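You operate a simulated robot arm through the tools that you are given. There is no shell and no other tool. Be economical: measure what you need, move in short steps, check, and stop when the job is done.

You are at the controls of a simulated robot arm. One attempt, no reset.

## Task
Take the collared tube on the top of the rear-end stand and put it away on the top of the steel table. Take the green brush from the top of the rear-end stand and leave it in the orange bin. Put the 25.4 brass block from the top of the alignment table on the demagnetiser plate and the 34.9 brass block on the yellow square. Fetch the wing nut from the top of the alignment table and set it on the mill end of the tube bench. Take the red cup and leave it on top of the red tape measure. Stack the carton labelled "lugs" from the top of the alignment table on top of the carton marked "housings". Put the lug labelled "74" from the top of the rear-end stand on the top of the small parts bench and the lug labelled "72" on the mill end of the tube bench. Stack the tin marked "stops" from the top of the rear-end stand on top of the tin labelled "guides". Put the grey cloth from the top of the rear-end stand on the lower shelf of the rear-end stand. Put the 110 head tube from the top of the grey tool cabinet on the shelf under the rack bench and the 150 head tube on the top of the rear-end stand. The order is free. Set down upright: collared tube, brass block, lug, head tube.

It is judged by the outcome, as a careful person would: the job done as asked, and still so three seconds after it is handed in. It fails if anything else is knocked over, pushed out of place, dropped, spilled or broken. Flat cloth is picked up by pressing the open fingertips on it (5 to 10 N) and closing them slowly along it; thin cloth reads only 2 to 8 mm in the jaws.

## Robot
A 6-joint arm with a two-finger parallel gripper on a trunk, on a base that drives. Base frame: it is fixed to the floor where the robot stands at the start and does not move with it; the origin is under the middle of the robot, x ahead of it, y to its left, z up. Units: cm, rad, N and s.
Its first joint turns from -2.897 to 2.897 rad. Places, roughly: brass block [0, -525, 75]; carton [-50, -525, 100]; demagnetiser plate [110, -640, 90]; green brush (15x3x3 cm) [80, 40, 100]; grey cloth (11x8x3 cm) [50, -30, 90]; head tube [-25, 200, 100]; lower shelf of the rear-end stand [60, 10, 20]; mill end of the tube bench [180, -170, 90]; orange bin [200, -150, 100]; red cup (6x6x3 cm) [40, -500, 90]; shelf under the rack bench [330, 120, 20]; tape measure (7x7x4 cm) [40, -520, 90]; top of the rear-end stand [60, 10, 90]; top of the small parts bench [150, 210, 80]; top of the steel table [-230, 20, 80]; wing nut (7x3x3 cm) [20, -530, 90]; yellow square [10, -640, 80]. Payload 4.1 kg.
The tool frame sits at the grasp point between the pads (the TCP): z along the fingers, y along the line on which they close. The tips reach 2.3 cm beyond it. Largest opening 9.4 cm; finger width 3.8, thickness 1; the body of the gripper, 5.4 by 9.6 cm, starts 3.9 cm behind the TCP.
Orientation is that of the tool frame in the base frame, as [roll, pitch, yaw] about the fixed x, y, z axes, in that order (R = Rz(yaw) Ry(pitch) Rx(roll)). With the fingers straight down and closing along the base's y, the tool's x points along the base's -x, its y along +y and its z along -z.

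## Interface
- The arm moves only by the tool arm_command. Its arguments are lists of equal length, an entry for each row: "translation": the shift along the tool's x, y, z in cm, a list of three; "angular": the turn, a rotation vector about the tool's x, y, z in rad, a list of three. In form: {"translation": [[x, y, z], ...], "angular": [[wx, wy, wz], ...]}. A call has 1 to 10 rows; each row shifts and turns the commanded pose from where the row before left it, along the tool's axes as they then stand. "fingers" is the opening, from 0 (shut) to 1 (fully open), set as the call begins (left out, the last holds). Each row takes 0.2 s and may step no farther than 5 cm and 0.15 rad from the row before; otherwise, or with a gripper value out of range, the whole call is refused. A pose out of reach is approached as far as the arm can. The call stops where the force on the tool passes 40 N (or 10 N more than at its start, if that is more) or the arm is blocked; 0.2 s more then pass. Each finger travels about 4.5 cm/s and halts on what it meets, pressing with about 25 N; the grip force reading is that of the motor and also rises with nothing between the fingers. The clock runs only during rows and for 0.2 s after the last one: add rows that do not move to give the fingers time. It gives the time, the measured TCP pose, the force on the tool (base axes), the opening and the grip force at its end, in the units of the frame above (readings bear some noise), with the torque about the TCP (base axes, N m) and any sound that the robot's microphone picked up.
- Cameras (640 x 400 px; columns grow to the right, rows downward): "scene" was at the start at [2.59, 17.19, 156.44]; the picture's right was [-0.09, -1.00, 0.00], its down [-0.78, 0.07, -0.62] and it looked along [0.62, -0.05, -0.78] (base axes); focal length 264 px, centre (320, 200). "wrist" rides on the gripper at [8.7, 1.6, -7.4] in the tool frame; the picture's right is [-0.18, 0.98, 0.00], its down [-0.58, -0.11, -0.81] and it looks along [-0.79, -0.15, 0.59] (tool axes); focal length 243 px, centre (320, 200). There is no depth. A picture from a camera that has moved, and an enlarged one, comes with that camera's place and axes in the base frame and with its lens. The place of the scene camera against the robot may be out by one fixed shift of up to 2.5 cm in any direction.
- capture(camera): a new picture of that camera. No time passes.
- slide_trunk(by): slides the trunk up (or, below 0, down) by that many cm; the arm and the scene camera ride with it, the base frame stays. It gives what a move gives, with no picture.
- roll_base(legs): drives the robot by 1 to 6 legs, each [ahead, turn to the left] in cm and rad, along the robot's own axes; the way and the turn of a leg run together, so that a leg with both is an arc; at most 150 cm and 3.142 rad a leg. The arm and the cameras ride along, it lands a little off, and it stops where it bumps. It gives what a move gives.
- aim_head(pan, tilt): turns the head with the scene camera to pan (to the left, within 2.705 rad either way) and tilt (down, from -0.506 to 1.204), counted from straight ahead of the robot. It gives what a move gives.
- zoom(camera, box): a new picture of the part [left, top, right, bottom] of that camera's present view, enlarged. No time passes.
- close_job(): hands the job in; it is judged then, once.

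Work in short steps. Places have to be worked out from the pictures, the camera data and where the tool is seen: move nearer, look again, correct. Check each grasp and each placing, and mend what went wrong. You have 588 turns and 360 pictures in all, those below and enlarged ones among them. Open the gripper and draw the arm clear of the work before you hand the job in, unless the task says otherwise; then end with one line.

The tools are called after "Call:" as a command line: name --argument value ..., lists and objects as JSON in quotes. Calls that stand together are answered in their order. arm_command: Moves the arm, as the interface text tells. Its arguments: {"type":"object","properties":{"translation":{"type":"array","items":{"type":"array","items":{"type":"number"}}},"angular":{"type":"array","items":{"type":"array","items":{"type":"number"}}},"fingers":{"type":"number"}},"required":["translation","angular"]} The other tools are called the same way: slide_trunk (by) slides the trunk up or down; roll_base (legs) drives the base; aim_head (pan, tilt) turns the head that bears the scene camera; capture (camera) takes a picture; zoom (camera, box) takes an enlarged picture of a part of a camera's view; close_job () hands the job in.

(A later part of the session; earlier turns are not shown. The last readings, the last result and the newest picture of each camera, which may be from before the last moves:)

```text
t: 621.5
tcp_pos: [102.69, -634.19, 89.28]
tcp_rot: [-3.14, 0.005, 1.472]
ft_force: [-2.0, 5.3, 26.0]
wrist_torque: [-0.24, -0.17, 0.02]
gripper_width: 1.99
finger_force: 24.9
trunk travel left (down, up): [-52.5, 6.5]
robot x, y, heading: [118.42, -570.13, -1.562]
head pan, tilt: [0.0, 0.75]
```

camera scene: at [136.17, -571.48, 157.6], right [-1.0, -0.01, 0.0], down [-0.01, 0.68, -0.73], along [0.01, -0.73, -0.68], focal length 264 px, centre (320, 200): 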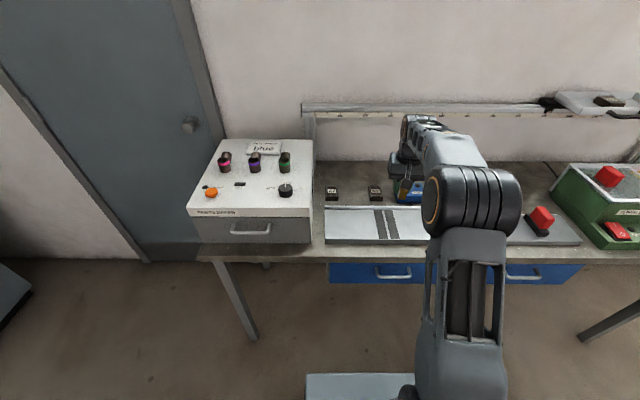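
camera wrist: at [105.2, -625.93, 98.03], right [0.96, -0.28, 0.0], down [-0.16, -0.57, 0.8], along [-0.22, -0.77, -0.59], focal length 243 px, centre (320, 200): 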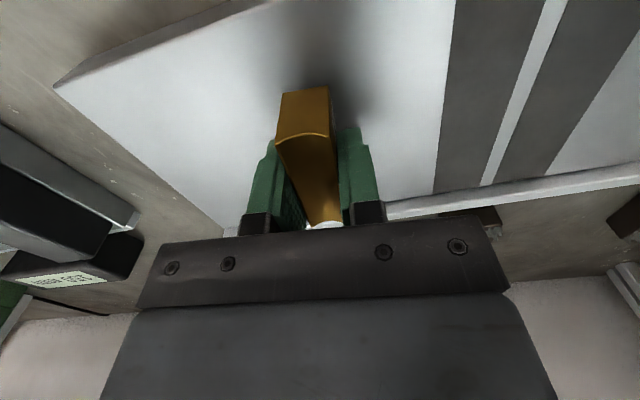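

Call:
arm_command --translation '[[0, 0, -0.25], [0, 0, 0]]' --angular '[[0, 0, 0], [0, 0, 0]]'

Call:
arm_command --translation '[[0, 0, 0], [0, 0, 0], [0, 0, -1], [0, 0, -3], [0, 0, -4], [0, 0, -4]]' --angular '[[0, 0, 0], [0, 0, 0], [0, 0, 0], [0, 0, 0], [0, 0, 0], [0, 0, 0]]' --fingers 0.45

Call:
capture --camera "wrist"

```text
t: 622.1
tcp_pos: [102.63, -634.37, 89.3]
tcp_rot: [-3.14, 0.001, 1.473]
ft_force: [-5.1, -3.9, 25.9]
wrist_torque: [-0.53, -0.08, -0.13]
gripper_width: 1.99
finger_force: 25.4
trunk travel left (down, up): [-52.5, 6.5]
robot x, y, heading: [118.47, -570.66, -1.557]
head pan, tilt: [0.0, 0.75]
```

```text
t: 623.5
tcp_pos: [102.95, -634.45, 100.9]
tcp_rot: [-3.14, -0.006, 1.475]
ft_force: [0.2, 1.0, 0.1]
wrist_torque: [-0.02, 0.01, 0.04]
gripper_width: 4.25
finger_force: 0.0
trunk travel left (down, up): [-52.5, 6.5]
robot x, y, heading: [118.27, -570.07, -1.554]
head pan, tilt: [0.0, 0.75]
```

```text
141 pictures are left
camera wrist: at [105.24, -626.0, 108.38], right [0.96, -0.28, 0.0], down [-0.16, -0.57, 0.8], along [-0.22, -0.77, -0.6], focal length 243 px, centre (320, 200)
```

wrist: 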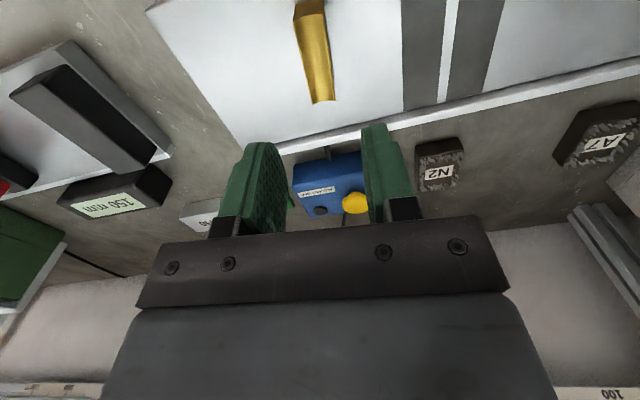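

Block placed upright. I check the label on the blue box attached to the plate.

Call:
zoom --camera "wrist" --box '[270, 140, 400, 230]'

Call:
zoom --camera "wrist" --box '[0, 30, 240, 250]'

```text
4.44 times, centred on (335, 185) of wrist
camera zoom: at [105.24, -626.0, 108.38], right [0.96, -0.28, 0.0], down [-0.16, -0.57, 0.8], along [-0.22, -0.77, -0.6], focal length 1078 px, centre (253, 267)
```

zoom: 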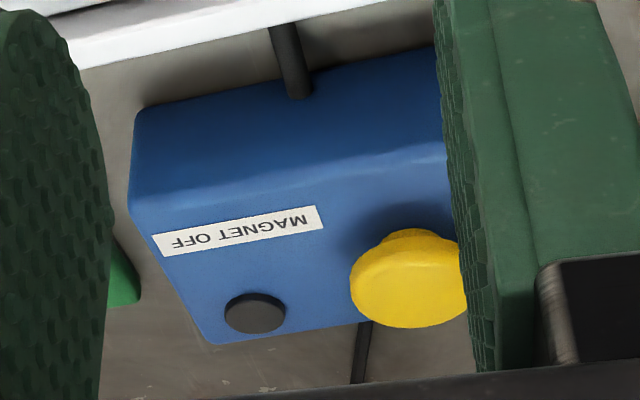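

```text
1.82 times, centred on (120, 140) of wrist
camera zoom: at [105.24, -626.0, 108.38], right [0.96, -0.28, 0.0], down [-0.16, -0.57, 0.8], along [-0.22, -0.77, -0.6], focal length 441 px, centre (684, 309)
```

zoom: 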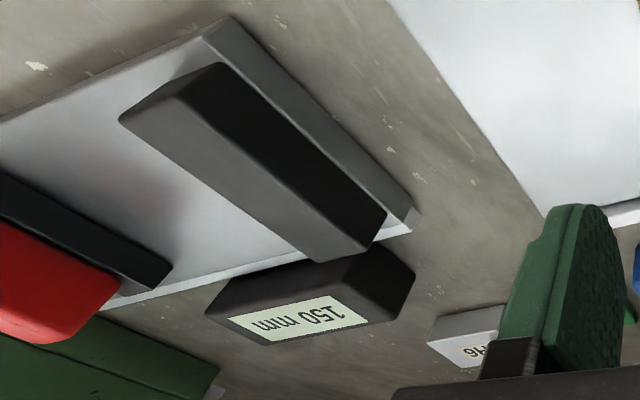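

Confirmed (magnet plate). I tuck the arm, turn and drive down the aisle to x≈-30 for the 34.9 block.

Call:
arm_command --translation '[[3.9, 1.77, -1.7], [3.9, 1.77, -1.7], [3.9, 1.77, -1.7], [3.9, 1.77, -1.7], [3.9, 1.77, -1.7], [3.9, 1.77, -1.7], [3.9, 1.77, -1.7]]' --angular '[[0, 0, 0], [0, 0, 0], [0, 0, 0], [0, 0, 0], [0, 0, 0], [0, 0, 0], [0, 0, 0]]'

Call:
roll_base --legs '[[0, -1.6], [100, 0], [46, 0]]'

Call:
aim_head --pan -1.0 --tilt 0.8

Call:
capture --camera "scene"

```text
t: 625.1
tcp_pos: [117.65, -608.32, 113.09]
tcp_rot: [-3.139, -0.003, 1.471]
ft_force: [0.5, -0.1, -0.7]
wrist_torque: [0.02, 0.01, 0.01]
gripper_width: 4.23
finger_force: 0.1
trunk travel left (down, up): [-52.5, 6.5]
robot x, y, heading: [118.55, -570.68, -1.556]
head pan, tilt: [0.0, 0.75]
```

```text
t: 636.7
tcp_pos: [-66.77, -564.15, 113.14]
tcp_rot: [-3.141, -0.003, -0.131]
ft_force: [-1.0, 0.1, -0.7]
wrist_torque: [0.0, 0.02, 0.01]
gripper_width: 4.24
finger_force: 0.2
trunk travel left (down, up): [-52.5, 6.5]
robot x, y, heading: [-28.75, -566.11, 3.124]
head pan, tilt: [0.0, 0.75]
```

```text
t: 637.9
tcp_pos: [-66.78, -564.07, 113.17]
tcp_rot: [-3.139, -0.004, -0.13]
ft_force: [-0.6, -0.6, 0.2]
wrist_torque: [0.03, 0.02, 0.0]
gripper_width: 4.23
finger_force: 0.0
trunk travel left (down, up): [-52.5, 6.5]
robot x, y, heading: [-28.5, -566.12, 3.121]
head pan, tilt: [-1.0, 0.799]
```

```text
138 pictures are left
camera scene: at [-26.41, -574.9, 157.2], right [0.85, 0.52, 0.0], down [0.38, -0.61, -0.7], along [-0.36, 0.59, -0.72], focal length 264 px, centre (320, 200)
```

scene: 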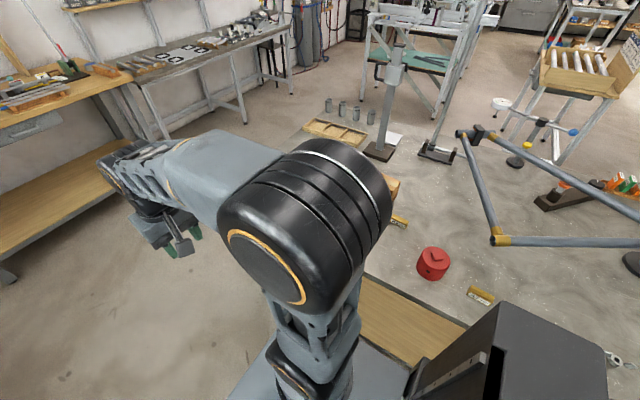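

I swing the hand around to the table side above the 34.9 block.

Call:
arm_command --translation '[[0, -4.6, 0], [0, -4.6, 0], [0, -4.6, 0], [0, -4.6, 0], [0, -4.6, 0], [0, -4.6, 0], [0, -4.6, 0], [0, -4.6, 0], [2, -4.2, 0], [3, -3.5, 0]]' --angular '[[0, 0, 0], [0, 0, 0], [0, 0, 0], [0, 0, 0], [0, 0, 0], [0, 0, 0], [0, 0, 0], [0, 0, 0], [0, 0, 0], [0, 0, 0]]'

Call:
arm_command --translation '[[4.5, -1, 0], [4.5, -1, 0], [4.5, -1, 0], [4.5, 0, 0], [4.5, 0, 0], [4.5, 0, 0], [4.5, 0, 0]]' --angular '[[0, 0, -0.05], [0, 0, -0.05], [0, 0, 0], [0, 0, 0], [0, 0, 0], [0, 0, 0], [0, 0, 0]]'

Call:
capture --camera "wrist"

```text
t: 640.1
tcp_pos: [-56.21, -520.42, 113.25]
tcp_rot: [-3.14, -0.004, -0.131]
ft_force: [-0.5, -0.3, -0.3]
wrist_torque: [-0.03, 0.02, 0.03]
gripper_width: 4.23
finger_force: 0.0
trunk travel left (down, up): [-52.5, 6.5]
robot x, y, heading: [-28.98, -566.03, 3.118]
head pan, tilt: [-1.0, 0.799]
```

```text
t: 641.7
tcp_pos: [-24.51, -519.1, 113.17]
tcp_rot: [3.141, -0.002, -0.032]
ft_force: [0.4, -0.4, -0.2]
wrist_torque: [0.03, 0.03, 0.01]
gripper_width: 4.24
finger_force: 0.0
trunk travel left (down, up): [-52.5, 6.5]
robot x, y, heading: [-29.02, -566.13, 3.117]
head pan, tilt: [-1.0, 0.799]
```

```text
137 pictures are left
camera wrist: at [-16.02, -521.05, 120.63], right [-0.21, -0.98, 0.0], down [-0.58, 0.13, 0.8], along [-0.79, 0.17, -0.59], focal length 243 px, centre (320, 200)
```

wrist: 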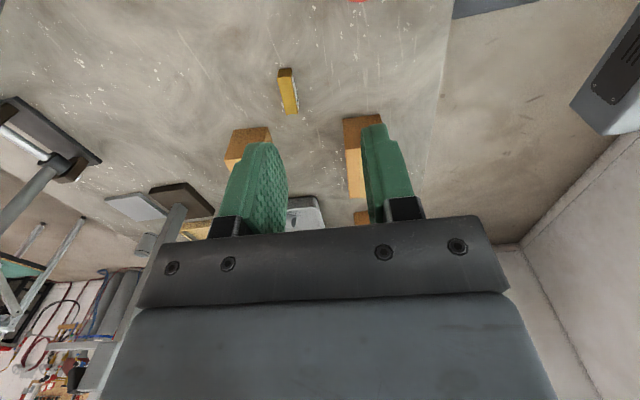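

34.9 block ≈[-34.5,-512.4]. Move above and lower to z≈96.

Call:
arm_command --translation '[[-3.4, -2.13, 0], [-3.4, -2.13, 0], [-3.4, -2.13, 0], [0, 0, 4.5], [0, 0, 4.5], [0, 0, 4.5], [0, 0, 4]]' --angular '[[0, 0, 0], [0, 0, 0], [0, 0, 0], [0, 0, 0], [0, 0, 0], [0, 0, 0], [0, 0, 0]]'

Call:
capture --camera "wrist"

```text
t: 643.3
tcp_pos: [-34.55, -512.41, 95.53]
tcp_rot: [-3.141, -0.004, -0.032]
ft_force: [-0.1, -0.2, -0.2]
wrist_torque: [-0.01, 0.04, -0.03]
gripper_width: 4.23
finger_force: 0.0
trunk travel left (down, up): [-52.5, 6.5]
robot x, y, heading: [-29.04, -566.57, 3.118]
head pan, tilt: [-1.0, 0.799]
```

```text
136 pictures are left
camera wrist: at [-26.02, -514.29, 103.04], right [-0.21, -0.98, 0.0], down [-0.58, 0.13, 0.8], along [-0.79, 0.17, -0.59], focal length 243 px, centre (320, 200)
```

wrist: 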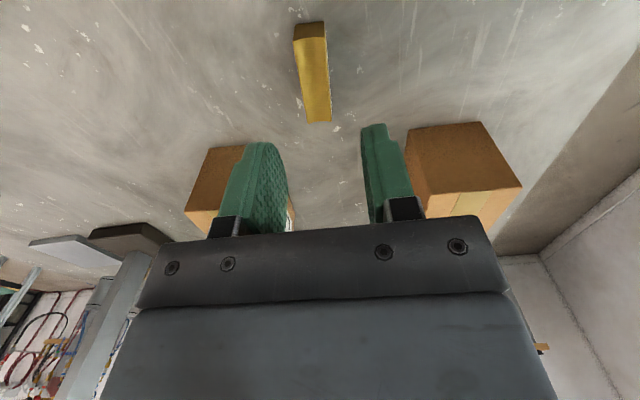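

Shift 0.5, rotate +0.09, and descend to z≈86.5, then check.

Call:
arm_command --translation '[[0, -0.5, 2], [0, 0, 3], [0, 0, 2.5], [0, 0, 1.3]]' --angular '[[0, 0, 0.09], [0, 0, 0], [0, 0, 0], [0, 0, 0]]'

Call:
capture --camera "wrist"

```text
t: 644.3
tcp_pos: [-34.33, -512.04, 86.99]
tcp_rot: [-3.14, -0.005, -0.122]
ft_force: [0.0, 0.1, 0.4]
wrist_torque: [-0.02, 0.01, 0.01]
gripper_width: 4.23
finger_force: 0.0
trunk travel left (down, up): [-52.5, 6.5]
robot x, y, heading: [-28.78, -566.24, 3.119]
head pan, tilt: [-1.0, 0.799]
```

```text
135 pictures are left
camera wrist: at [-26.02, -514.75, 94.29], right [-0.3, -0.95, 0.0], down [-0.57, 0.18, 0.8], along [-0.77, 0.24, -0.59], focal length 243 px, centre (320, 200)
```

wrist: 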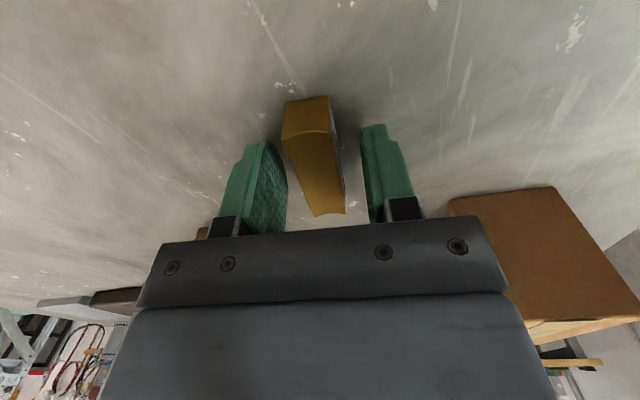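

Aligned. Lower 0.5, close, lift.

Call:
arm_command --translation '[[0, 0, 0.4], [0, 0, 0], [0, 0, 0], [0, 0, 0], [0, 0, 0]]' --angular '[[0, 0, 0], [0, 0, 0], [0, 0, 0], [0, 0, 0], [0, 0, 0]]' --fingers 0

Call:
arm_command --translation '[[0, 0, -3], [0, 0, -4], [0, 0, -4], [0, 0, -4], [0, 0, -4], [0, 0, -4], [0, 0, -4]]' --angular '[[0, 0, 0], [0, 0, 0], [0, 0, 0], [0, 0, 0], [0, 0, 0], [0, 0, 0], [0, 0, 0]]'

Call:
capture --camera "wrist"

```text
t: 645.5
tcp_pos: [-34.2, -512.03, 86.55]
tcp_rot: [-3.141, -0.001, -0.121]
ft_force: [-0.6, 0.4, -0.1]
wrist_torque: [0.0, 0.07, -0.03]
gripper_width: 1.99
finger_force: 24.7
trunk travel left (down, up): [-52.5, 6.5]
robot x, y, heading: [-29.1, -566.03, 3.127]
head pan, tilt: [-1.0, 0.799]
```

```text
t: 647.1
tcp_pos: [-34.52, -512.01, 113.66]
tcp_rot: [-3.14, -0.003, -0.121]
ft_force: [1.1, -0.1, -2.3]
wrist_torque: [0.04, -0.01, 0.01]
gripper_width: 1.99
finger_force: 25.2
trunk travel left (down, up): [-52.5, 6.5]
robot x, y, heading: [-28.67, -566.46, 3.117]
head pan, tilt: [-1.0, 0.799]
```

```text
134 pictures are left
camera wrist: at [-26.16, -514.67, 121.09], right [-0.3, -0.95, 0.0], down [-0.57, 0.18, 0.8], along [-0.77, 0.24, -0.59], focal length 243 px, centre (320, 200)
```

wrist: 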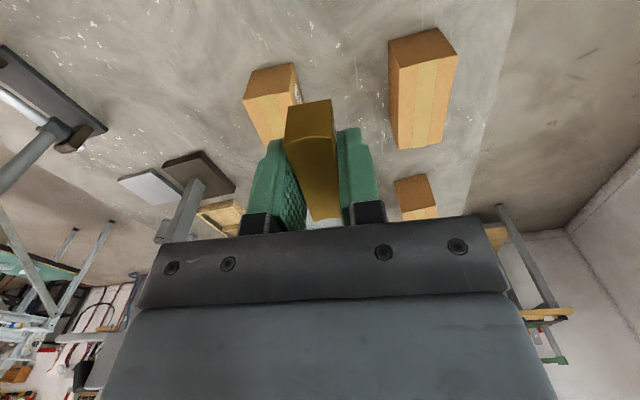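

34.9 block held. I bring the hand back to the front, reverse to x≈10 shifting away from the table, then reach left to the yellow square.

Call:
arm_command --translation '[[-4.1, 2.17, 0], [-4.1, 2.17, 0], [-4.1, 2.17, 0], [-4.1, 2.17, 0], [-4.1, 2.17, 0], [-4.1, 2.17, 0]]' --angular '[[0, 0, 0], [0, 0, 0], [0, 0, 0], [0, 0, 0], [0, 0, 0], [0, 0, 0]]'

Call:
arm_command --translation '[[-0.08, 4.34, 0], [-0.08, 4.34, 0], [-0.08, 4.34, 0], [-0.08, 4.34, 0], [-0.08, 4.34, 0], [-0.08, 4.34, 0], [-0.08, 4.34, 0], [-0.08, 4.34, 0], [-0.08, 4.34, 0], [-0.08, 4.34, 0]]' --angular '[[0, 0, 0], [0, 0, 0], [0, 0, 0], [0, 0, 0], [0, 0, 0], [0, 0, 0], [0, 0, 0], [0, 0, 0], [0, 0, 0], [0, 0, 0]]'

Call:
roll_base --legs '[[0, -0.15], [-42, 0], [0, 0.16]]'

Call:
aim_head --pan 1.2 --tilt 0.8

Call:
capture --camera "scene"

```text
t: 648.5
tcp_pos: [-60.65, -522.0, 113.42]
tcp_rot: [3.14, -0.006, -0.121]
ft_force: [-0.5, 0.3, -2.1]
wrist_torque: [-0.02, 0.0, 0.01]
gripper_width: 1.98
finger_force: 24.8
trunk travel left (down, up): [-52.5, 6.5]
robot x, y, heading: [-28.69, -566.48, 3.118]
head pan, tilt: [-1.0, 0.799]
```

```text
t: 650.7
tcp_pos: [-66.36, -565.39, 113.54]
tcp_rot: [3.141, -0.005, -0.123]
ft_force: [1.3, 0.3, -2.8]
wrist_torque: [-0.02, -0.02, 0.02]
gripper_width: 1.97
finger_force: 25.2
trunk travel left (down, up): [-52.5, 6.5]
robot x, y, heading: [-28.41, -566.2, 3.116]
head pan, tilt: [-1.0, 0.799]
```

```text
t: 654.6
tcp_pos: [-24.69, -572.83, 113.66]
tcp_rot: [-3.141, -0.003, -0.108]
ft_force: [0.9, -0.7, -3.2]
wrist_torque: [0.01, -0.02, 0.02]
gripper_width: 1.98
finger_force: 25.0
trunk travel left (down, up): [-52.5, 6.5]
robot x, y, heading: [12.9, -573.34, 3.139]
head pan, tilt: [-1.0, 0.799]
```

```text
t: 656.7
tcp_pos: [-24.72, -573.0, 113.58]
tcp_rot: [-3.141, -0.004, -0.105]
ft_force: [0.0, -0.5, -3.0]
wrist_torque: [0.0, 0.02, -0.01]
gripper_width: 2.0
finger_force: 25.3
trunk travel left (down, up): [-52.5, 6.5]
robot x, y, heading: [12.7, -573.25, 3.136]
head pan, tilt: [1.201, 0.799]
```

```text
133 pictures are left
camera scene: at [16.85, -596.32, 157.2], right [-0.93, 0.37, 0.0], down [0.26, 0.67, -0.7], along [-0.26, -0.65, -0.72], focal length 264 px, centre (320, 200)
```

scene: 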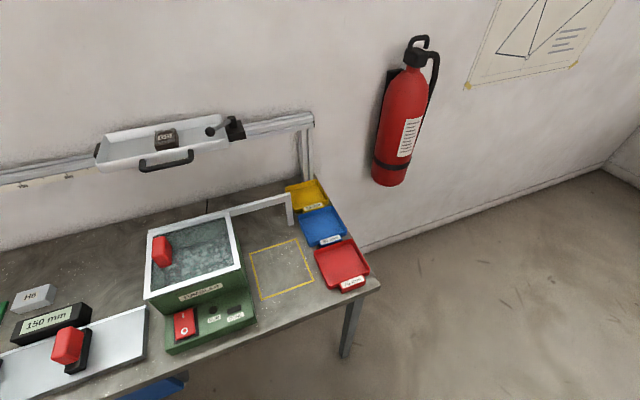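

Yellow outlined square at ≈[13,-639], with the green tank beside it at larger x. I rotate the tool so the camera faces the aisle, then move over the square.

Call:
arm_command --translation '[[0, 0, 0], [0, 0, 0], [0, 0, 0], [0, 0, 0], [0, 0, 0], [0, 0, 0], [0, 0, 0], [0, 0, 0], [0, 0, 0], [0, 0, 0]]' --angular '[[0, 0, -0.15], [0, 0, -0.15], [0, 0, -0.15], [0, 0, -0.15], [0, 0, -0.15], [0, 0, -0.15], [0, 0, -0.15], [0, 0, -0.15], [0, 0, -0.15], [0, 0, -0.15]]'

Call:
arm_command --translation '[[-3.92, 2.78, 0], [-3.92, 2.78, 0], [-3.92, 2.78, 0], [-3.92, 2.78, 0], [-3.92, 2.78, 0], [-3.92, 2.78, 0], [-3.92, 2.78, 0], [-3.92, 2.78, 0], [-3.92, 2.78, 0], [-3.92, 2.78, 0]]' --angular '[[0, 0, -0.07], [0, 0, 0], [0, 0, 0], [0, 0, 0], [0, 0, 0], [0, 0, 0], [0, 0, 0], [0, 0, 0], [0, 0, 0], [0, 0, 0]]'

Call:
capture --camera "wrist"

Call:
capture --camera "scene"

```text
t: 658.9
tcp_pos: [-24.64, -572.87, 113.56]
tcp_rot: [3.139, -0.001, 1.394]
ft_force: [0.6, 0.3, -2.9]
wrist_torque: [0.0, 0.01, 0.03]
gripper_width: 2.0
finger_force: 25.6
trunk travel left (down, up): [-52.5, 6.5]
robot x, y, heading: [13.09, -573.12, 3.135]
head pan, tilt: [1.201, 0.799]
```

```text
t: 661.1
tcp_pos: [-1.43, -615.33, 113.67]
tcp_rot: [3.138, -0.002, 1.462]
ft_force: [-0.4, -0.3, -1.7]
wrist_torque: [0.04, 0.02, 0.0]
gripper_width: 1.98
finger_force: 25.4
trunk travel left (down, up): [-52.5, 6.5]
robot x, y, heading: [12.65, -573.01, 3.141]
head pan, tilt: [1.201, 0.799]
```

```text
132 pictures are left
camera wrist: at [1.02, -606.81, 121.11], right [0.96, -0.29, 0.0], down [-0.17, -0.57, 0.8], along [-0.23, -0.77, -0.59], focal length 243 px, centre (320, 200)
```

wrist: 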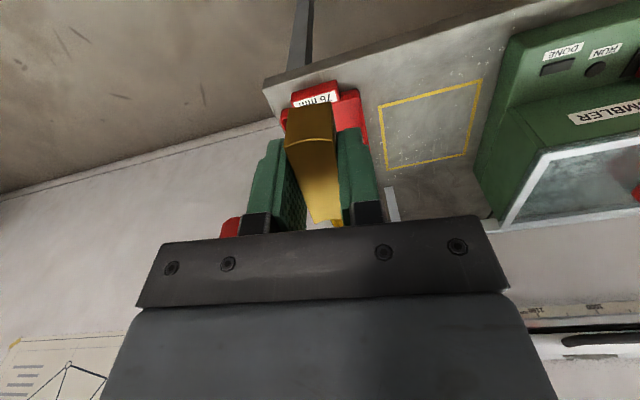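

```text
131 pictures are left
camera scene: at [16.89, -596.43, 157.18], right [-0.93, 0.37, 0.0], down [0.26, 0.67, -0.7], along [-0.26, -0.65, -0.72], focal length 264 px, centre (320, 200)
```

scene: 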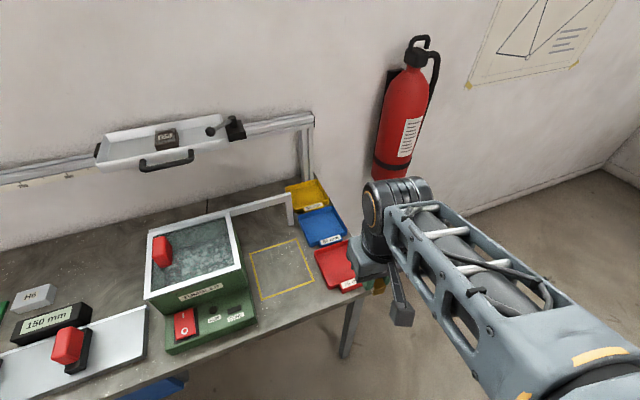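

Square centre ≈[12,-638]. Move over it and lower to z≈100.

Call:
arm_command --translation '[[-3.52, 2.63, 0], [-3.52, 2.63, 0], [-3.52, 2.63, 0], [-3.52, 2.63, 0], [-3.52, 2.63, 0], [-3.52, 2.63, 0], [0, 0, 4.5], [0, 0, 4.5], [0, 0, 4.5]]' --angular '[[0, 0, 0], [0, 0, 0], [0, 0, 0], [0, 0, 0], [0, 0, 0], [0, 0, 0], [0, 0, 0], [0, 0, 0], [0, 0, 0]]'

Call:
capture --camera "wrist"

Call:
capture --camera "scene"

```text
t: 663.1
tcp_pos: [11.14, -634.93, 99.31]
tcp_rot: [3.136, -0.003, 1.464]
ft_force: [-0.4, 0.3, -1.9]
wrist_torque: [0.02, 0.02, -0.02]
gripper_width: 1.98
finger_force: 24.8
out of reach, approached as far as the arm can: row 6
trunk travel left (down, up): [-52.5, 6.5]
robot x, y, heading: [13.0, -573.29, 3.137]
head pan, tilt: [1.201, 0.799]
```

```text
130 pictures are left
camera wrist: at [13.54, -626.56, 106.73], right [0.96, -0.29, 0.0], down [-0.17, -0.57, 0.81], along [-0.23, -0.77, -0.59], focal length 243 px, centre (320, 200)
```

wrist: 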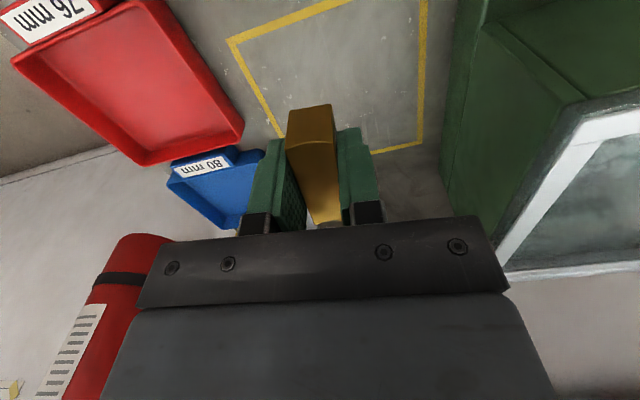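

```text
129 pictures are left
camera scene: at [16.88, -596.41, 157.19], right [-0.93, 0.37, 0.0], down [0.26, 0.67, -0.7], along [-0.26, -0.65, -0.72], focal length 264 px, centre (320, 200)
```

scene: 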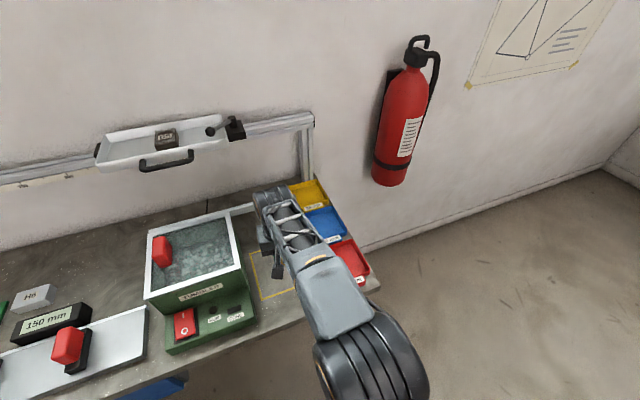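

The block must go ~4 cm further back to be centred in the square. I try at this lower height.

Call:
arm_command --translation '[[-2, 0.3, 2], [-2, 0.3, 2]]' --angular '[[0, 0, 0], [0, 0, 0]]'

Call:
capture --camera "wrist"

```text
t: 663.7
tcp_pos: [11.32, -638.33, 95.47]
tcp_rot: [3.138, -0.002, 1.461]
ft_force: [-0.1, 1.0, -2.4]
wrist_torque: [0.02, 0.0, 0.0]
gripper_width: 1.98
finger_force: 25.0
out of reach, approached as far as the arm can: row 2
trunk travel left (down, up): [-52.5, 6.5]
robot x, y, heading: [13.04, -573.17, 3.132]
head pan, tilt: [1.201, 0.799]
```

```text
128 pictures are left
camera wrist: at [13.69, -629.85, 102.87], right [0.96, -0.29, 0.0], down [-0.17, -0.57, 0.8], along [-0.23, -0.77, -0.59], focal length 243 px, centre (320, 200)
```

wrist: 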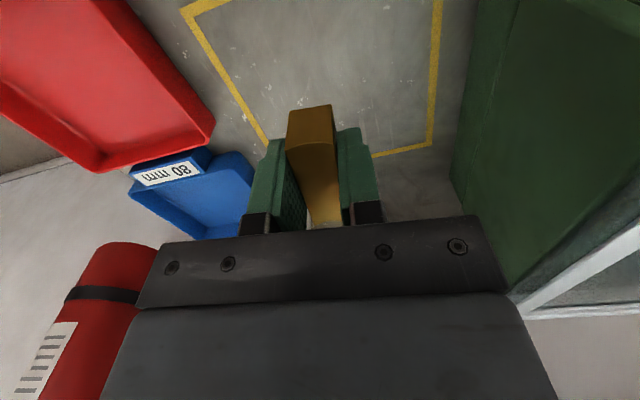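

Now within the square. Descend to contact.

Call:
arm_command --translation '[[0, 0.5, 3], [0, 0, 1], [0, 0, 1], [0, 0, 1], [0, 0, 0.5], [0, 0, 0.5], [0, 0, 0.5]]' --angular '[[0, 0, 0], [0, 0, 0], [0, 0, 0], [0, 0, 0], [0, 0, 0], [0, 0, 0], [0, 0, 0]]'

Call:
capture --camera "wrist"

```text
t: 665.3
tcp_pos: [12.04, -638.28, 87.7]
tcp_rot: [3.138, -0.001, 1.463]
ft_force: [0.3, 0.1, -1.3]
wrist_torque: [0.01, 0.01, -0.01]
gripper_width: 1.97
finger_force: 24.8
trunk travel left (down, up): [-52.5, 6.5]
robot x, y, heading: [12.7, -573.57, 3.137]
head pan, tilt: [1.201, 0.799]
```

```text
127 pictures are left
camera wrist: at [14.4, -629.79, 95.18], right [0.96, -0.29, 0.0], down [-0.17, -0.57, 0.8], along [-0.23, -0.77, -0.59], focal length 243 px, centre (320, 200)
```

wrist: 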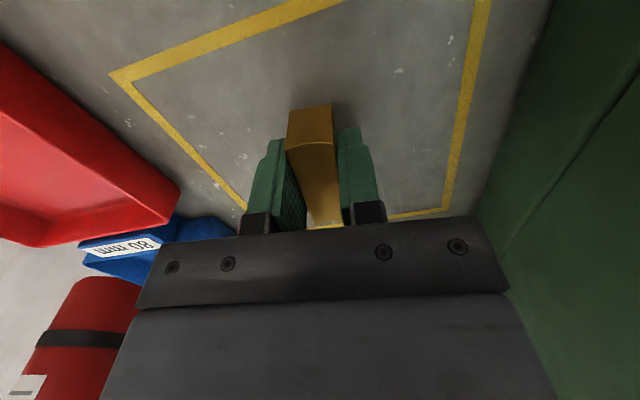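

Nicely inside the square. Small steps to contact.

Call:
arm_command --translation '[[0, 0, 0.4], [0, 0, 0.4], [0, 0, 0.4], [0, 0, 0.3], [0, 0, 0.3]]' --angular '[[0, 0, 0], [0, 0, 0], [0, 0, 0], [0, 0, 0], [0, 0, 0]]'

```text
t: 666.5
tcp_pos: [12.06, -638.17, 86.31]
tcp_rot: [3.138, 0.007, 1.461]
ft_force: [-1.4, -0.4, 21.6]
wrist_torque: [-0.26, 0.37, -0.02]
gripper_width: 1.91
finger_force: 24.1
trunk travel left (down, up): [-52.5, 6.5]
robot x, y, heading: [12.51, -573.43, 3.134]
head pan, tilt: [1.201, 0.799]
```

Contact. Ease, release and rise.

Call:
arm_command --translation '[[0, 0, -0.25], [0, 0, 0]]' --angular '[[0, 0, 0], [0, 0, 0]]'

Call:
arm_command --translation '[[0, 0, 0], [0, 0, 0], [0, 0, -1], [0, 0, -3], [0, 0, -4], [0, 0, -4]]' --angular '[[0, 0, 0], [0, 0, 0], [0, 0, 0], [0, 0, 0], [0, 0, 0], [0, 0, 0]]' --fingers 0.45

Call:
capture --camera "wrist"

```text
t: 667.1
tcp_pos: [11.96, -638.08, 86.21]
tcp_rot: [3.137, 0.001, 1.462]
ft_force: [-1.8, -5.5, 12.6]
wrist_torque: [-0.66, 0.2, 0.02]
gripper_width: 2.01
finger_force: 25.1
trunk travel left (down, up): [-52.5, 6.5]
robot x, y, heading: [12.96, -573.11, 3.134]
head pan, tilt: [1.201, 0.799]
```

```text
t: 668.5
tcp_pos: [12.01, -637.99, 98.24]
tcp_rot: [3.137, -0.003, 1.462]
ft_force: [0.5, -0.1, -0.6]
wrist_torque: [0.0, 0.01, -0.01]
gripper_width: 4.22
finger_force: 0.0
out of reach, approached as far as the arm can: row 6
trunk travel left (down, up): [-52.5, 6.5]
robot x, y, heading: [12.75, -572.98, 3.136]
head pan, tilt: [1.201, 0.799]
```

```text
126 pictures are left
camera wrist: at [14.43, -629.56, 105.65], right [0.96, -0.29, 0.0], down [-0.17, -0.57, 0.8], along [-0.23, -0.77, -0.59], focal length 243 px, centre (320, 200)
```

wrist: 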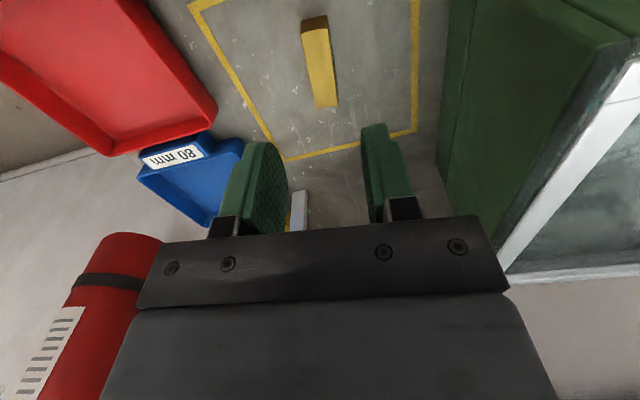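

The 34.9 block stands in the yellow square. I bring the hand back to the front, restore its yaw, and move the robot to x≈-45 for the cartons.

Call:
arm_command --translation '[[3.79, -2.72, -1.2], [3.79, -2.72, -1.2], [3.79, -2.72, -1.2], [3.79, -2.72, -1.2], [3.79, -2.72, -1.2], [3.79, -2.72, -1.2], [3.79, -2.72, -1.2], [3.79, -2.72, -1.2]]' --angular '[[0, 0, 0], [0, 0, 0], [0, 0, 0], [0, 0, 0], [0, 0, 0], [0, 0, 0], [0, 0, 0], [0, 0, 0]]'

Call:
arm_command --translation '[[3.79, -2.72, -1], [3.79, -2.72, -1], [3.79, -2.72, -1], [3.79, -2.72, 0], [3.79, -2.72, 0], [3.79, -2.72, 0], [3.79, -2.72, 0], [3.79, -2.72, 0]]' --angular '[[0, 0, 0], [0, 0, 0], [0, 0, 0], [0, 0, 0], [0, 0, 0], [0, 0, 0], [0, 0, 0], [0, 0, 0]]'

Call:
arm_command --translation '[[0, 0, 0], [0, 0, 0], [0, 0, 0], [0, 0, 0], [0, 0, 0], [0, 0, 0], [0, 0, 0], [0, 0, 0], [0, 0, 0], [0, 0, 0]]' --angular '[[0, 0, 0.15], [0, 0, 0.15], [0, 0, 0.15], [0, 0, 0.15], [0, 0, 0.15], [0, 0, 0.15], [0, 0, 0.15], [0, 0, 0.15], [0, 0, 0.15], [0, 0, 0.15]]'

Call:
roll_base --legs '[[0, -0.13], [55, 0], [0, 0.12]]'

```text
t: 670.3
tcp_pos: [-6.67, -605.41, 107.61]
tcp_rot: [3.139, 0.0, 1.464]
ft_force: [0.6, -0.2, 0.3]
wrist_torque: [-0.02, -0.01, 0.0]
gripper_width: 4.22
finger_force: 0.1
trunk travel left (down, up): [-52.5, 6.5]
robot x, y, heading: [12.76, -572.83, 3.133]
head pan, tilt: [1.201, 0.799]
```

```text
t: 672.1
tcp_pos: [-24.88, -572.76, 110.64]
tcp_rot: [3.137, -0.003, 1.464]
ft_force: [0.3, 0.3, 1.2]
wrist_torque: [-0.02, 0.02, -0.04]
gripper_width: 4.23
finger_force: 0.0
trunk travel left (down, up): [-52.5, 6.5]
robot x, y, heading: [12.92, -573.28, 3.133]
head pan, tilt: [1.201, 0.799]
```

```text
t: 674.3
tcp_pos: [-24.89, -573.01, 110.62]
tcp_rot: [-3.14, -0.002, -0.04]
ft_force: [-0.3, -0.5, -0.6]
wrist_torque: [0.0, 0.01, 0.01]
gripper_width: 4.25
finger_force: 0.0
trunk travel left (down, up): [-52.5, 6.5]
robot x, y, heading: [12.69, -573.27, 3.136]
head pan, tilt: [1.201, 0.799]
```

```text
t: 678.6
tcp_pos: [-79.84, -564.83, 110.84]
tcp_rot: [-3.139, -0.003, -0.054]
ft_force: [-0.5, 0.1, -0.2]
wrist_torque: [0.02, -0.01, 0.01]
gripper_width: 4.22
finger_force: 0.1
trunk travel left (down, up): [-52.5, 6.5]
robot x, y, heading: [-41.99, -565.8, 3.117]
head pan, tilt: [1.201, 0.799]
```

Now look at the cartons with the scene camera (arm still in front).

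Call:
aim_head --pan -1.4 --tilt 0.85

Call:
capture --camera "scene"

```text
t: 681.0
tcp_pos: [-79.8, -564.66, 110.83]
tcp_rot: [-3.14, -0.003, -0.054]
ft_force: [0.4, 1.2, 0.3]
wrist_torque: [0.02, 0.0, 0.03]
gripper_width: 4.23
finger_force: 0.1
trunk travel left (down, up): [-52.5, 6.5]
robot x, y, heading: [-41.99, -565.38, 3.117]
head pan, tilt: [-1.4, 0.85]
```

```text
125 pictures are left
camera scene: at [-36.61, -573.51, 156.8], right [0.99, 0.15, 0.0], down [0.11, -0.74, -0.66], along [-0.1, 0.65, -0.75], focal length 264 px, centre (320, 200)
```

scene: 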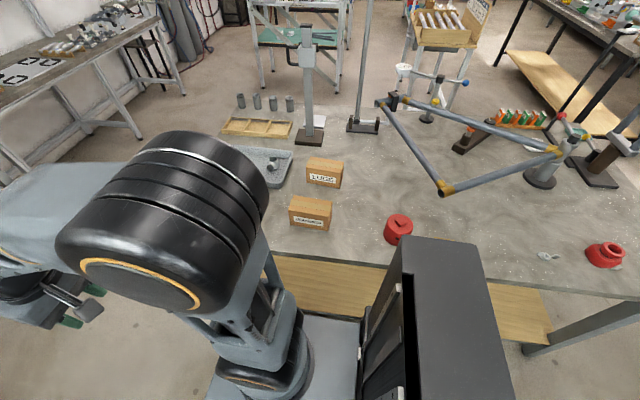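

Lugs carton ≈[-44,-498.5], housings ≈[-46,-519]. Swing the hand over to view them.

Call:
arm_command --translation '[[0.57, -4.34, 0], [0.57, -4.34, 0], [0.57, -4.34, 0], [0.57, -4.34, 0], [0.57, -4.34, 0], [0.57, -4.34, 0], [0.57, -4.34, 0], [0.57, -4.34, 0], [0.57, -4.34, 0], [0.57, -4.34, 0]]' --angular '[[0, 0, 0], [0, 0, 0], [0, 0, 0], [0, 0, 0], [0, 0, 0], [0, 0, 0], [0, 0, 0], [0, 0, 0], [0, 0, 0], [0, 0, 0]]'

Call:
arm_command --translation '[[4.4, -2.1, 0], [4.4, -2.1, 0], [4.4, -2.1, 0], [4.4, -2.1, 0], [4.4, -2.1, 0], [4.4, -2.1, 0], [4.4, -2.1, 0], [4.4, -2.1, 0]]' --angular '[[0, 0, 0], [0, 0, 0], [0, 0, 0], [0, 0, 0], [0, 0, 0], [0, 0, 0], [0, 0, 0], [0, 0, 0]]' --fingers 1

Call:
capture --camera "wrist"

```text
t: 683.2
tcp_pos: [-71.79, -521.84, 110.69]
tcp_rot: [3.14, -0.005, -0.053]
ft_force: [-0.6, 0.5, 0.5]
wrist_torque: [-0.02, 0.01, -0.02]
gripper_width: 4.24
finger_force: 0.0
trunk travel left (down, up): [-52.5, 6.5]
robot x, y, heading: [-42.0, -565.4, 3.116]
head pan, tilt: [-1.4, 0.85]
```

```text
t: 685.0
tcp_pos: [-35.46, -506.64, 110.83]
tcp_rot: [3.141, -0.003, -0.054]
ft_force: [-0.8, 0.4, 0.1]
wrist_torque: [-0.01, -0.01, 0.03]
gripper_width: 9.38
finger_force: 0.1
trunk travel left (down, up): [-52.5, 6.5]
robot x, y, heading: [-42.09, -565.54, 3.116]
head pan, tilt: [-1.4, 0.85]
```

```text
124 pictures are left
camera wrist: at [-27.07, -508.67, 118.19], right [-0.24, -0.97, 0.0], down [-0.58, 0.14, 0.8], along [-0.78, 0.19, -0.59], focal length 243 px, centre (320, 200)
```

wrist: 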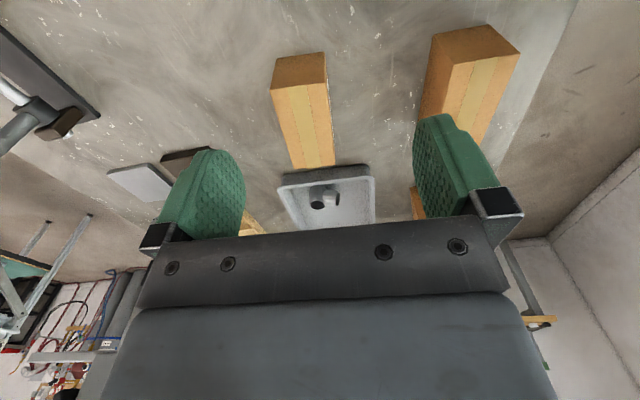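

Lugs carton: centre ≈[-45.1,-502.7], top ≈ z 94, ~11.7×6 cm, yaw ≈-0.12. I align above it and lower to z≈100.

Call:
arm_command --translation '[[-3.28, -1.14, 0], [-3.28, -1.14, 0], [-3.28, -1.14, 0], [0, 0, 4], [0, 0, 4], [0, 0, 2.5]]' --angular '[[0, 0, 0], [0, 0, 0], [0, 0, 0.07], [0, 0, 0], [0, 0, 0], [0, 0, 0]]'

Call:
capture --camera "wrist"

```text
t: 686.4
tcp_pos: [-45.3, -503.26, 99.91]
tcp_rot: [-3.139, -0.006, -0.124]
ft_force: [-0.5, -0.4, 0.5]
wrist_torque: [0.01, 0.0, -0.03]
gripper_width: 9.38
finger_force: 0.1
out of reach, approached as far as the arm can: row 3
trunk travel left (down, up): [-52.5, 6.5]
robot x, y, heading: [-42.12, -565.78, 3.118]
head pan, tilt: [-1.4, 0.85]
```

```text
123 pictures are left
camera wrist: at [-37.05, -505.98, 107.56], right [-0.3, -0.95, 0.0], down [-0.57, 0.18, 0.8], along [-0.77, 0.25, -0.59], focal length 243 px, centre (320, 200)
```

wrist: 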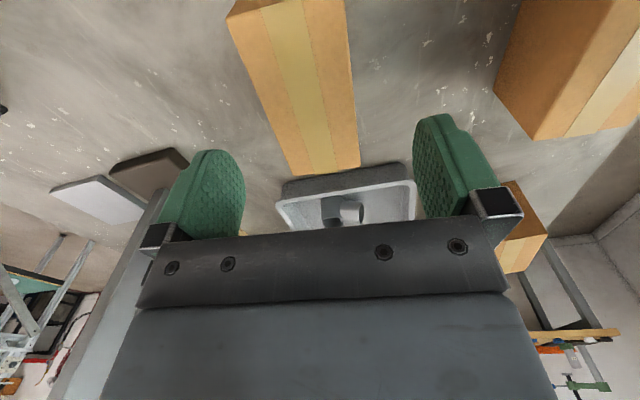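

Aligned; shift 0.5 and descend to z≈91.3.

Call:
arm_command --translation '[[0, 0, 3], [0, -0.5, 3], [0, 0, 1.5], [0, 0, 1.2]]' --angular '[[0, 0, 0], [0, 0, 0], [0, 0, 0], [0, 0, 0]]'

Call:
capture --camera "wrist"

```text
t: 687.4
tcp_pos: [-45.4, -502.92, 91.61]
tcp_rot: [3.141, -0.003, -0.123]
ft_force: [-0.2, 0.4, 0.6]
wrist_torque: [-0.03, -0.02, 0.01]
gripper_width: 9.38
finger_force: 0.0
trunk travel left (down, up): [-52.5, 6.5]
robot x, y, heading: [-41.83, -565.8, 3.121]
head pan, tilt: [-1.4, 0.85]
```

```text
122 pictures are left
camera wrist: at [-37.09, -505.64, 99.01], right [-0.3, -0.95, 0.0], down [-0.57, 0.18, 0.8], along [-0.77, 0.25, -0.59], focal length 243 px, centre (320, 200)
```

wrist: 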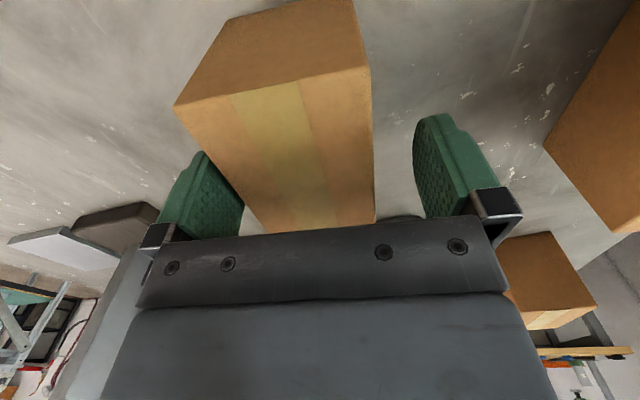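

Shift 0.8 toward +y for centring, then close.

Call:
arm_command --translation '[[0, -0.4, 0], [0, -0.4, 0]]' --angular '[[0, 0, 0], [0, 0, 0]]'

Call:
arm_command --translation '[[0, 0, 0], [0, 0, 0], [0, 0, 0], [0, 0, 0]]' --angular '[[0, 0, 0], [0, 0, 0], [0, 0, 0], [0, 0, 0]]' --fingers 0

Call:
arm_command --translation '[[0, 0.5, -2], [0, 1, -3.5], [0, 1, -3.5], [0, 1, -3.5]]' --angular '[[0, 0, 0], [0, 0, 0], [0, 0, 0], [0, 0, 0]]'

Call:
capture --camera "wrist"

```text
t: 688.0
tcp_pos: [-45.26, -502.09, 91.54]
tcp_rot: [-3.14, -0.003, -0.125]
ft_force: [-0.1, 0.5, -0.1]
wrist_torque: [0.0, 0.03, 0.0]
gripper_width: 9.37
finger_force: 0.1
trunk travel left (down, up): [-52.5, 6.5]
robot x, y, heading: [-42.17, -565.67, 3.118]
head pan, tilt: [-1.4, 0.85]
```

```text
t: 689.0
tcp_pos: [-45.35, -502.22, 91.71]
tcp_rot: [-3.14, -0.003, -0.124]
ft_force: [-0.1, -0.8, -0.4]
wrist_torque: [-0.19, 0.14, 0.21]
gripper_width: 6.49
finger_force: 24.7
trunk travel left (down, up): [-52.5, 6.5]
robot x, y, heading: [-42.15, -565.42, 3.116]
head pan, tilt: [-1.4, 0.85]
```

```text
t: 690.0
tcp_pos: [-45.69, -505.71, 103.8]
tcp_rot: [-3.141, -0.005, -0.124]
ft_force: [-0.3, 1.1, -9.7]
wrist_torque: [0.02, -0.1, 0.0]
gripper_width: 6.5
finger_force: 24.8
trunk travel left (down, up): [-52.5, 6.5]
robot x, y, heading: [-42.34, -565.53, 3.114]
head pan, tilt: [-1.4, 0.85]
```

```text
121 pictures are left
camera wrist: at [-37.42, -508.33, 111.19], right [-0.3, -0.95, 0.0], down [-0.57, 0.18, 0.8], along [-0.77, 0.24, -0.59], focal length 243 px, centre (320, 200)
```

wrist: 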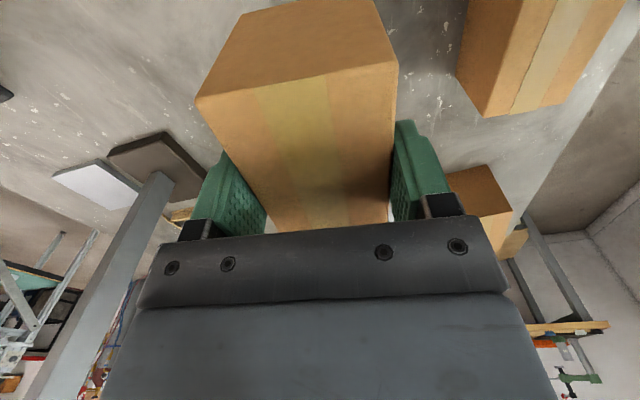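

Lugs carton held (~1 kg). Housings: centre ≈[-47.2,-521.3], top ≈ z 94. I raise and move over it.

Call:
arm_command --translation '[[0, 0, -4], [0.06, 3.93, 0], [0.06, 3.93, 0], [0.06, 3.93, 0], [0.06, 3.93, 0]]' --angular '[[0, 0, 0], [0, 0, 0], [0, 0, 0], [0, 0, 0], [0, 0, 0]]'

Call:
capture --camera "wrist"

Call:
capture --camera "scene"

```text
t: 691.2
tcp_pos: [-47.6, -521.33, 108.18]
tcp_rot: [-3.137, -0.004, -0.123]
ft_force: [-0.7, -0.5, -8.6]
wrist_torque: [-0.03, -0.11, 0.01]
gripper_width: 6.48
finger_force: 24.9
trunk travel left (down, up): [-52.5, 6.5]
robot x, y, heading: [-41.72, -565.38, 3.12]
head pan, tilt: [-1.4, 0.85]
```

```text
120 pictures are left
camera wrist: at [-39.25, -523.95, 115.63], right [-0.3, -0.95, 0.0], down [-0.57, 0.18, 0.8], along [-0.77, 0.25, -0.59], focal length 243 px, centre (320, 200)
```

wrist: 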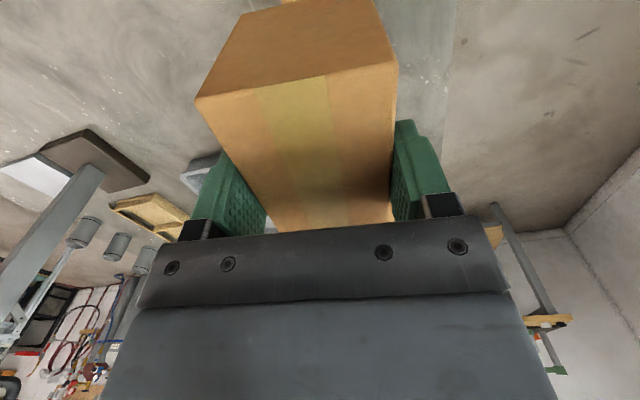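

```text
119 pictures are left
camera scene: at [-36.62, -573.52, 156.8], right [0.99, 0.15, 0.0], down [0.11, -0.74, -0.66], along [-0.1, 0.65, -0.75], focal length 264 px, centre (320, 200)
```

scene: 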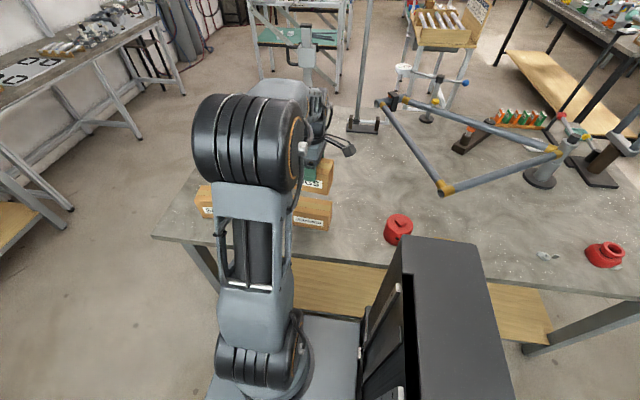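

Zoom scene to check the alignment of the two cartons.

Call:
zoom --camera "scene" --box '[260, 140, 360, 240]'

```text
4.00 times, centred on (310, 190) of scene
camera zoom: at [-36.62, -573.52, 156.8], right [0.99, 0.15, 0.0], down [0.11, -0.74, -0.66], along [-0.1, 0.65, -0.75], focal length 1055 px, centre (360, 240)
```

zoom: 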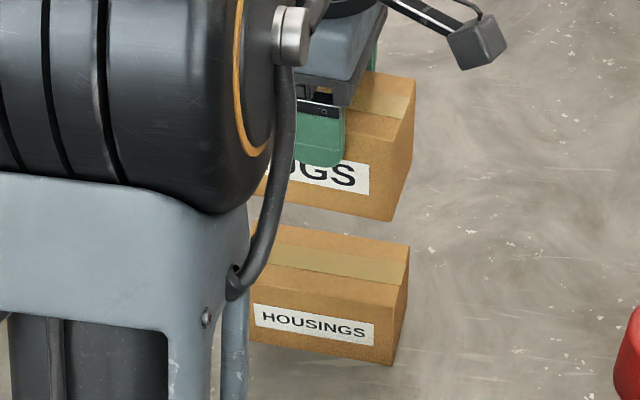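

Lugs needs ≈+0.9 cm in x. I correct and descend slowly to contact (~z 101.5).

Call:
arm_command --translation '[[0.9, 0.3, 1], [0, 0, 1.5], [0, 0, 1], [0, 0, 0.7], [0, 0, 0.5], [0, 0, 0.5], [0, 0, 0.5]]' --angular '[[0, 0, 0], [0, 0, 0], [0, 0, 0], [0, 0, 0], [0, 0, 0], [0, 0, 0], [0, 0, 0]]'

Call:
zoom --camera "scene" --box '[260, 140, 360, 240]'

```text
t: 692.8
tcp_pos: [-46.58, -521.6, 102.24]
tcp_rot: [-3.141, -0.003, -0.123]
ft_force: [-0.6, 0.8, -8.2]
wrist_torque: [0.03, -0.11, -0.01]
gripper_width: 6.49
finger_force: 24.4
trunk travel left (down, up): [-52.5, 6.5]
robot x, y, heading: [-42.19, -565.72, 3.118]
head pan, tilt: [-1.4, 0.85]
```

```text
4.00 times, centred on (310, 190) of scene
camera zoom: at [-36.61, -573.43, 156.81], right [0.99, 0.15, 0.0], down [0.11, -0.74, -0.66], along [-0.1, 0.65, -0.75], focal length 1055 px, centre (360, 240)
```

zoom: 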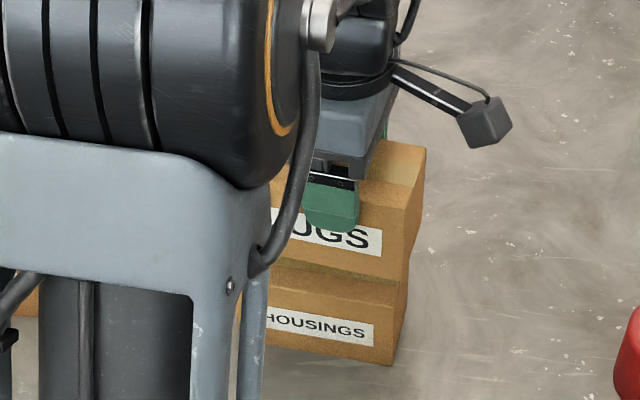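

Aligned. Continue in small steps until contact.

Call:
arm_command --translation '[[0, 0, 0.3], [0, 0, 0.3], [0, 0, 0.3], [0, 0, 0.3], [0, 0, 0.3], [0, 0, 0.3]]' --angular '[[0, 0, 0], [0, 0, 0], [0, 0, 0], [0, 0, 0], [0, 0, 0], [0, 0, 0]]'

```text
t: 694.2
tcp_pos: [-46.38, -521.49, 100.56]
tcp_rot: [-3.142, -0.004, -0.124]
ft_force: [-0.3, 0.0, -9.1]
wrist_torque: [-0.02, -0.14, 0.03]
gripper_width: 6.5
finger_force: 25.3
trunk travel left (down, up): [-52.5, 6.5]
robot x, y, heading: [-41.97, -565.58, 3.117]
head pan, tilt: [-1.4, 0.85]
```

Call:
arm_command --translation '[[0, 0, 0.3], [0, 0, 0.3], [0, 0, 0.3], [0, 0, 0.3], [0, 0, 0.3], [0, 0, 0.3]]' --angular '[[0, 0, 0], [0, 0, 0], [0, 0, 0], [0, 0, 0], [0, 0, 0], [0, 0, 0]]'

Call:
zoom --camera "scene" --box '[260, 140, 360, 240]'

```text
t: 695.6
tcp_pos: [-46.54, -521.65, 98.82]
tcp_rot: [-3.137, -0.002, -0.123]
ft_force: [0.0, 2.6, 22.7]
wrist_torque: [-0.76, 0.13, -0.02]
gripper_width: 6.53
finger_force: 25.2
trunk travel left (down, up): [-52.5, 6.5]
robot x, y, heading: [-42.36, -565.55, 3.119]
head pan, tilt: [-1.4, 0.85]
```

```text
4.00 times, centred on (310, 190) of scene
camera zoom: at [-36.59, -573.61, 156.81], right [0.99, 0.15, 0.0], down [0.11, -0.74, -0.66], along [-0.1, 0.65, -0.75], focal length 1055 px, centre (360, 240)
```

zoom: 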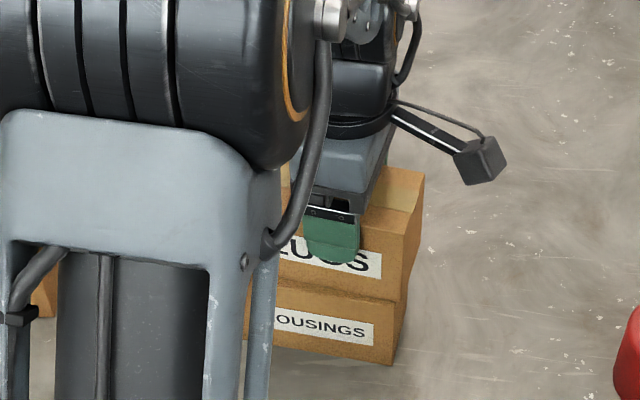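

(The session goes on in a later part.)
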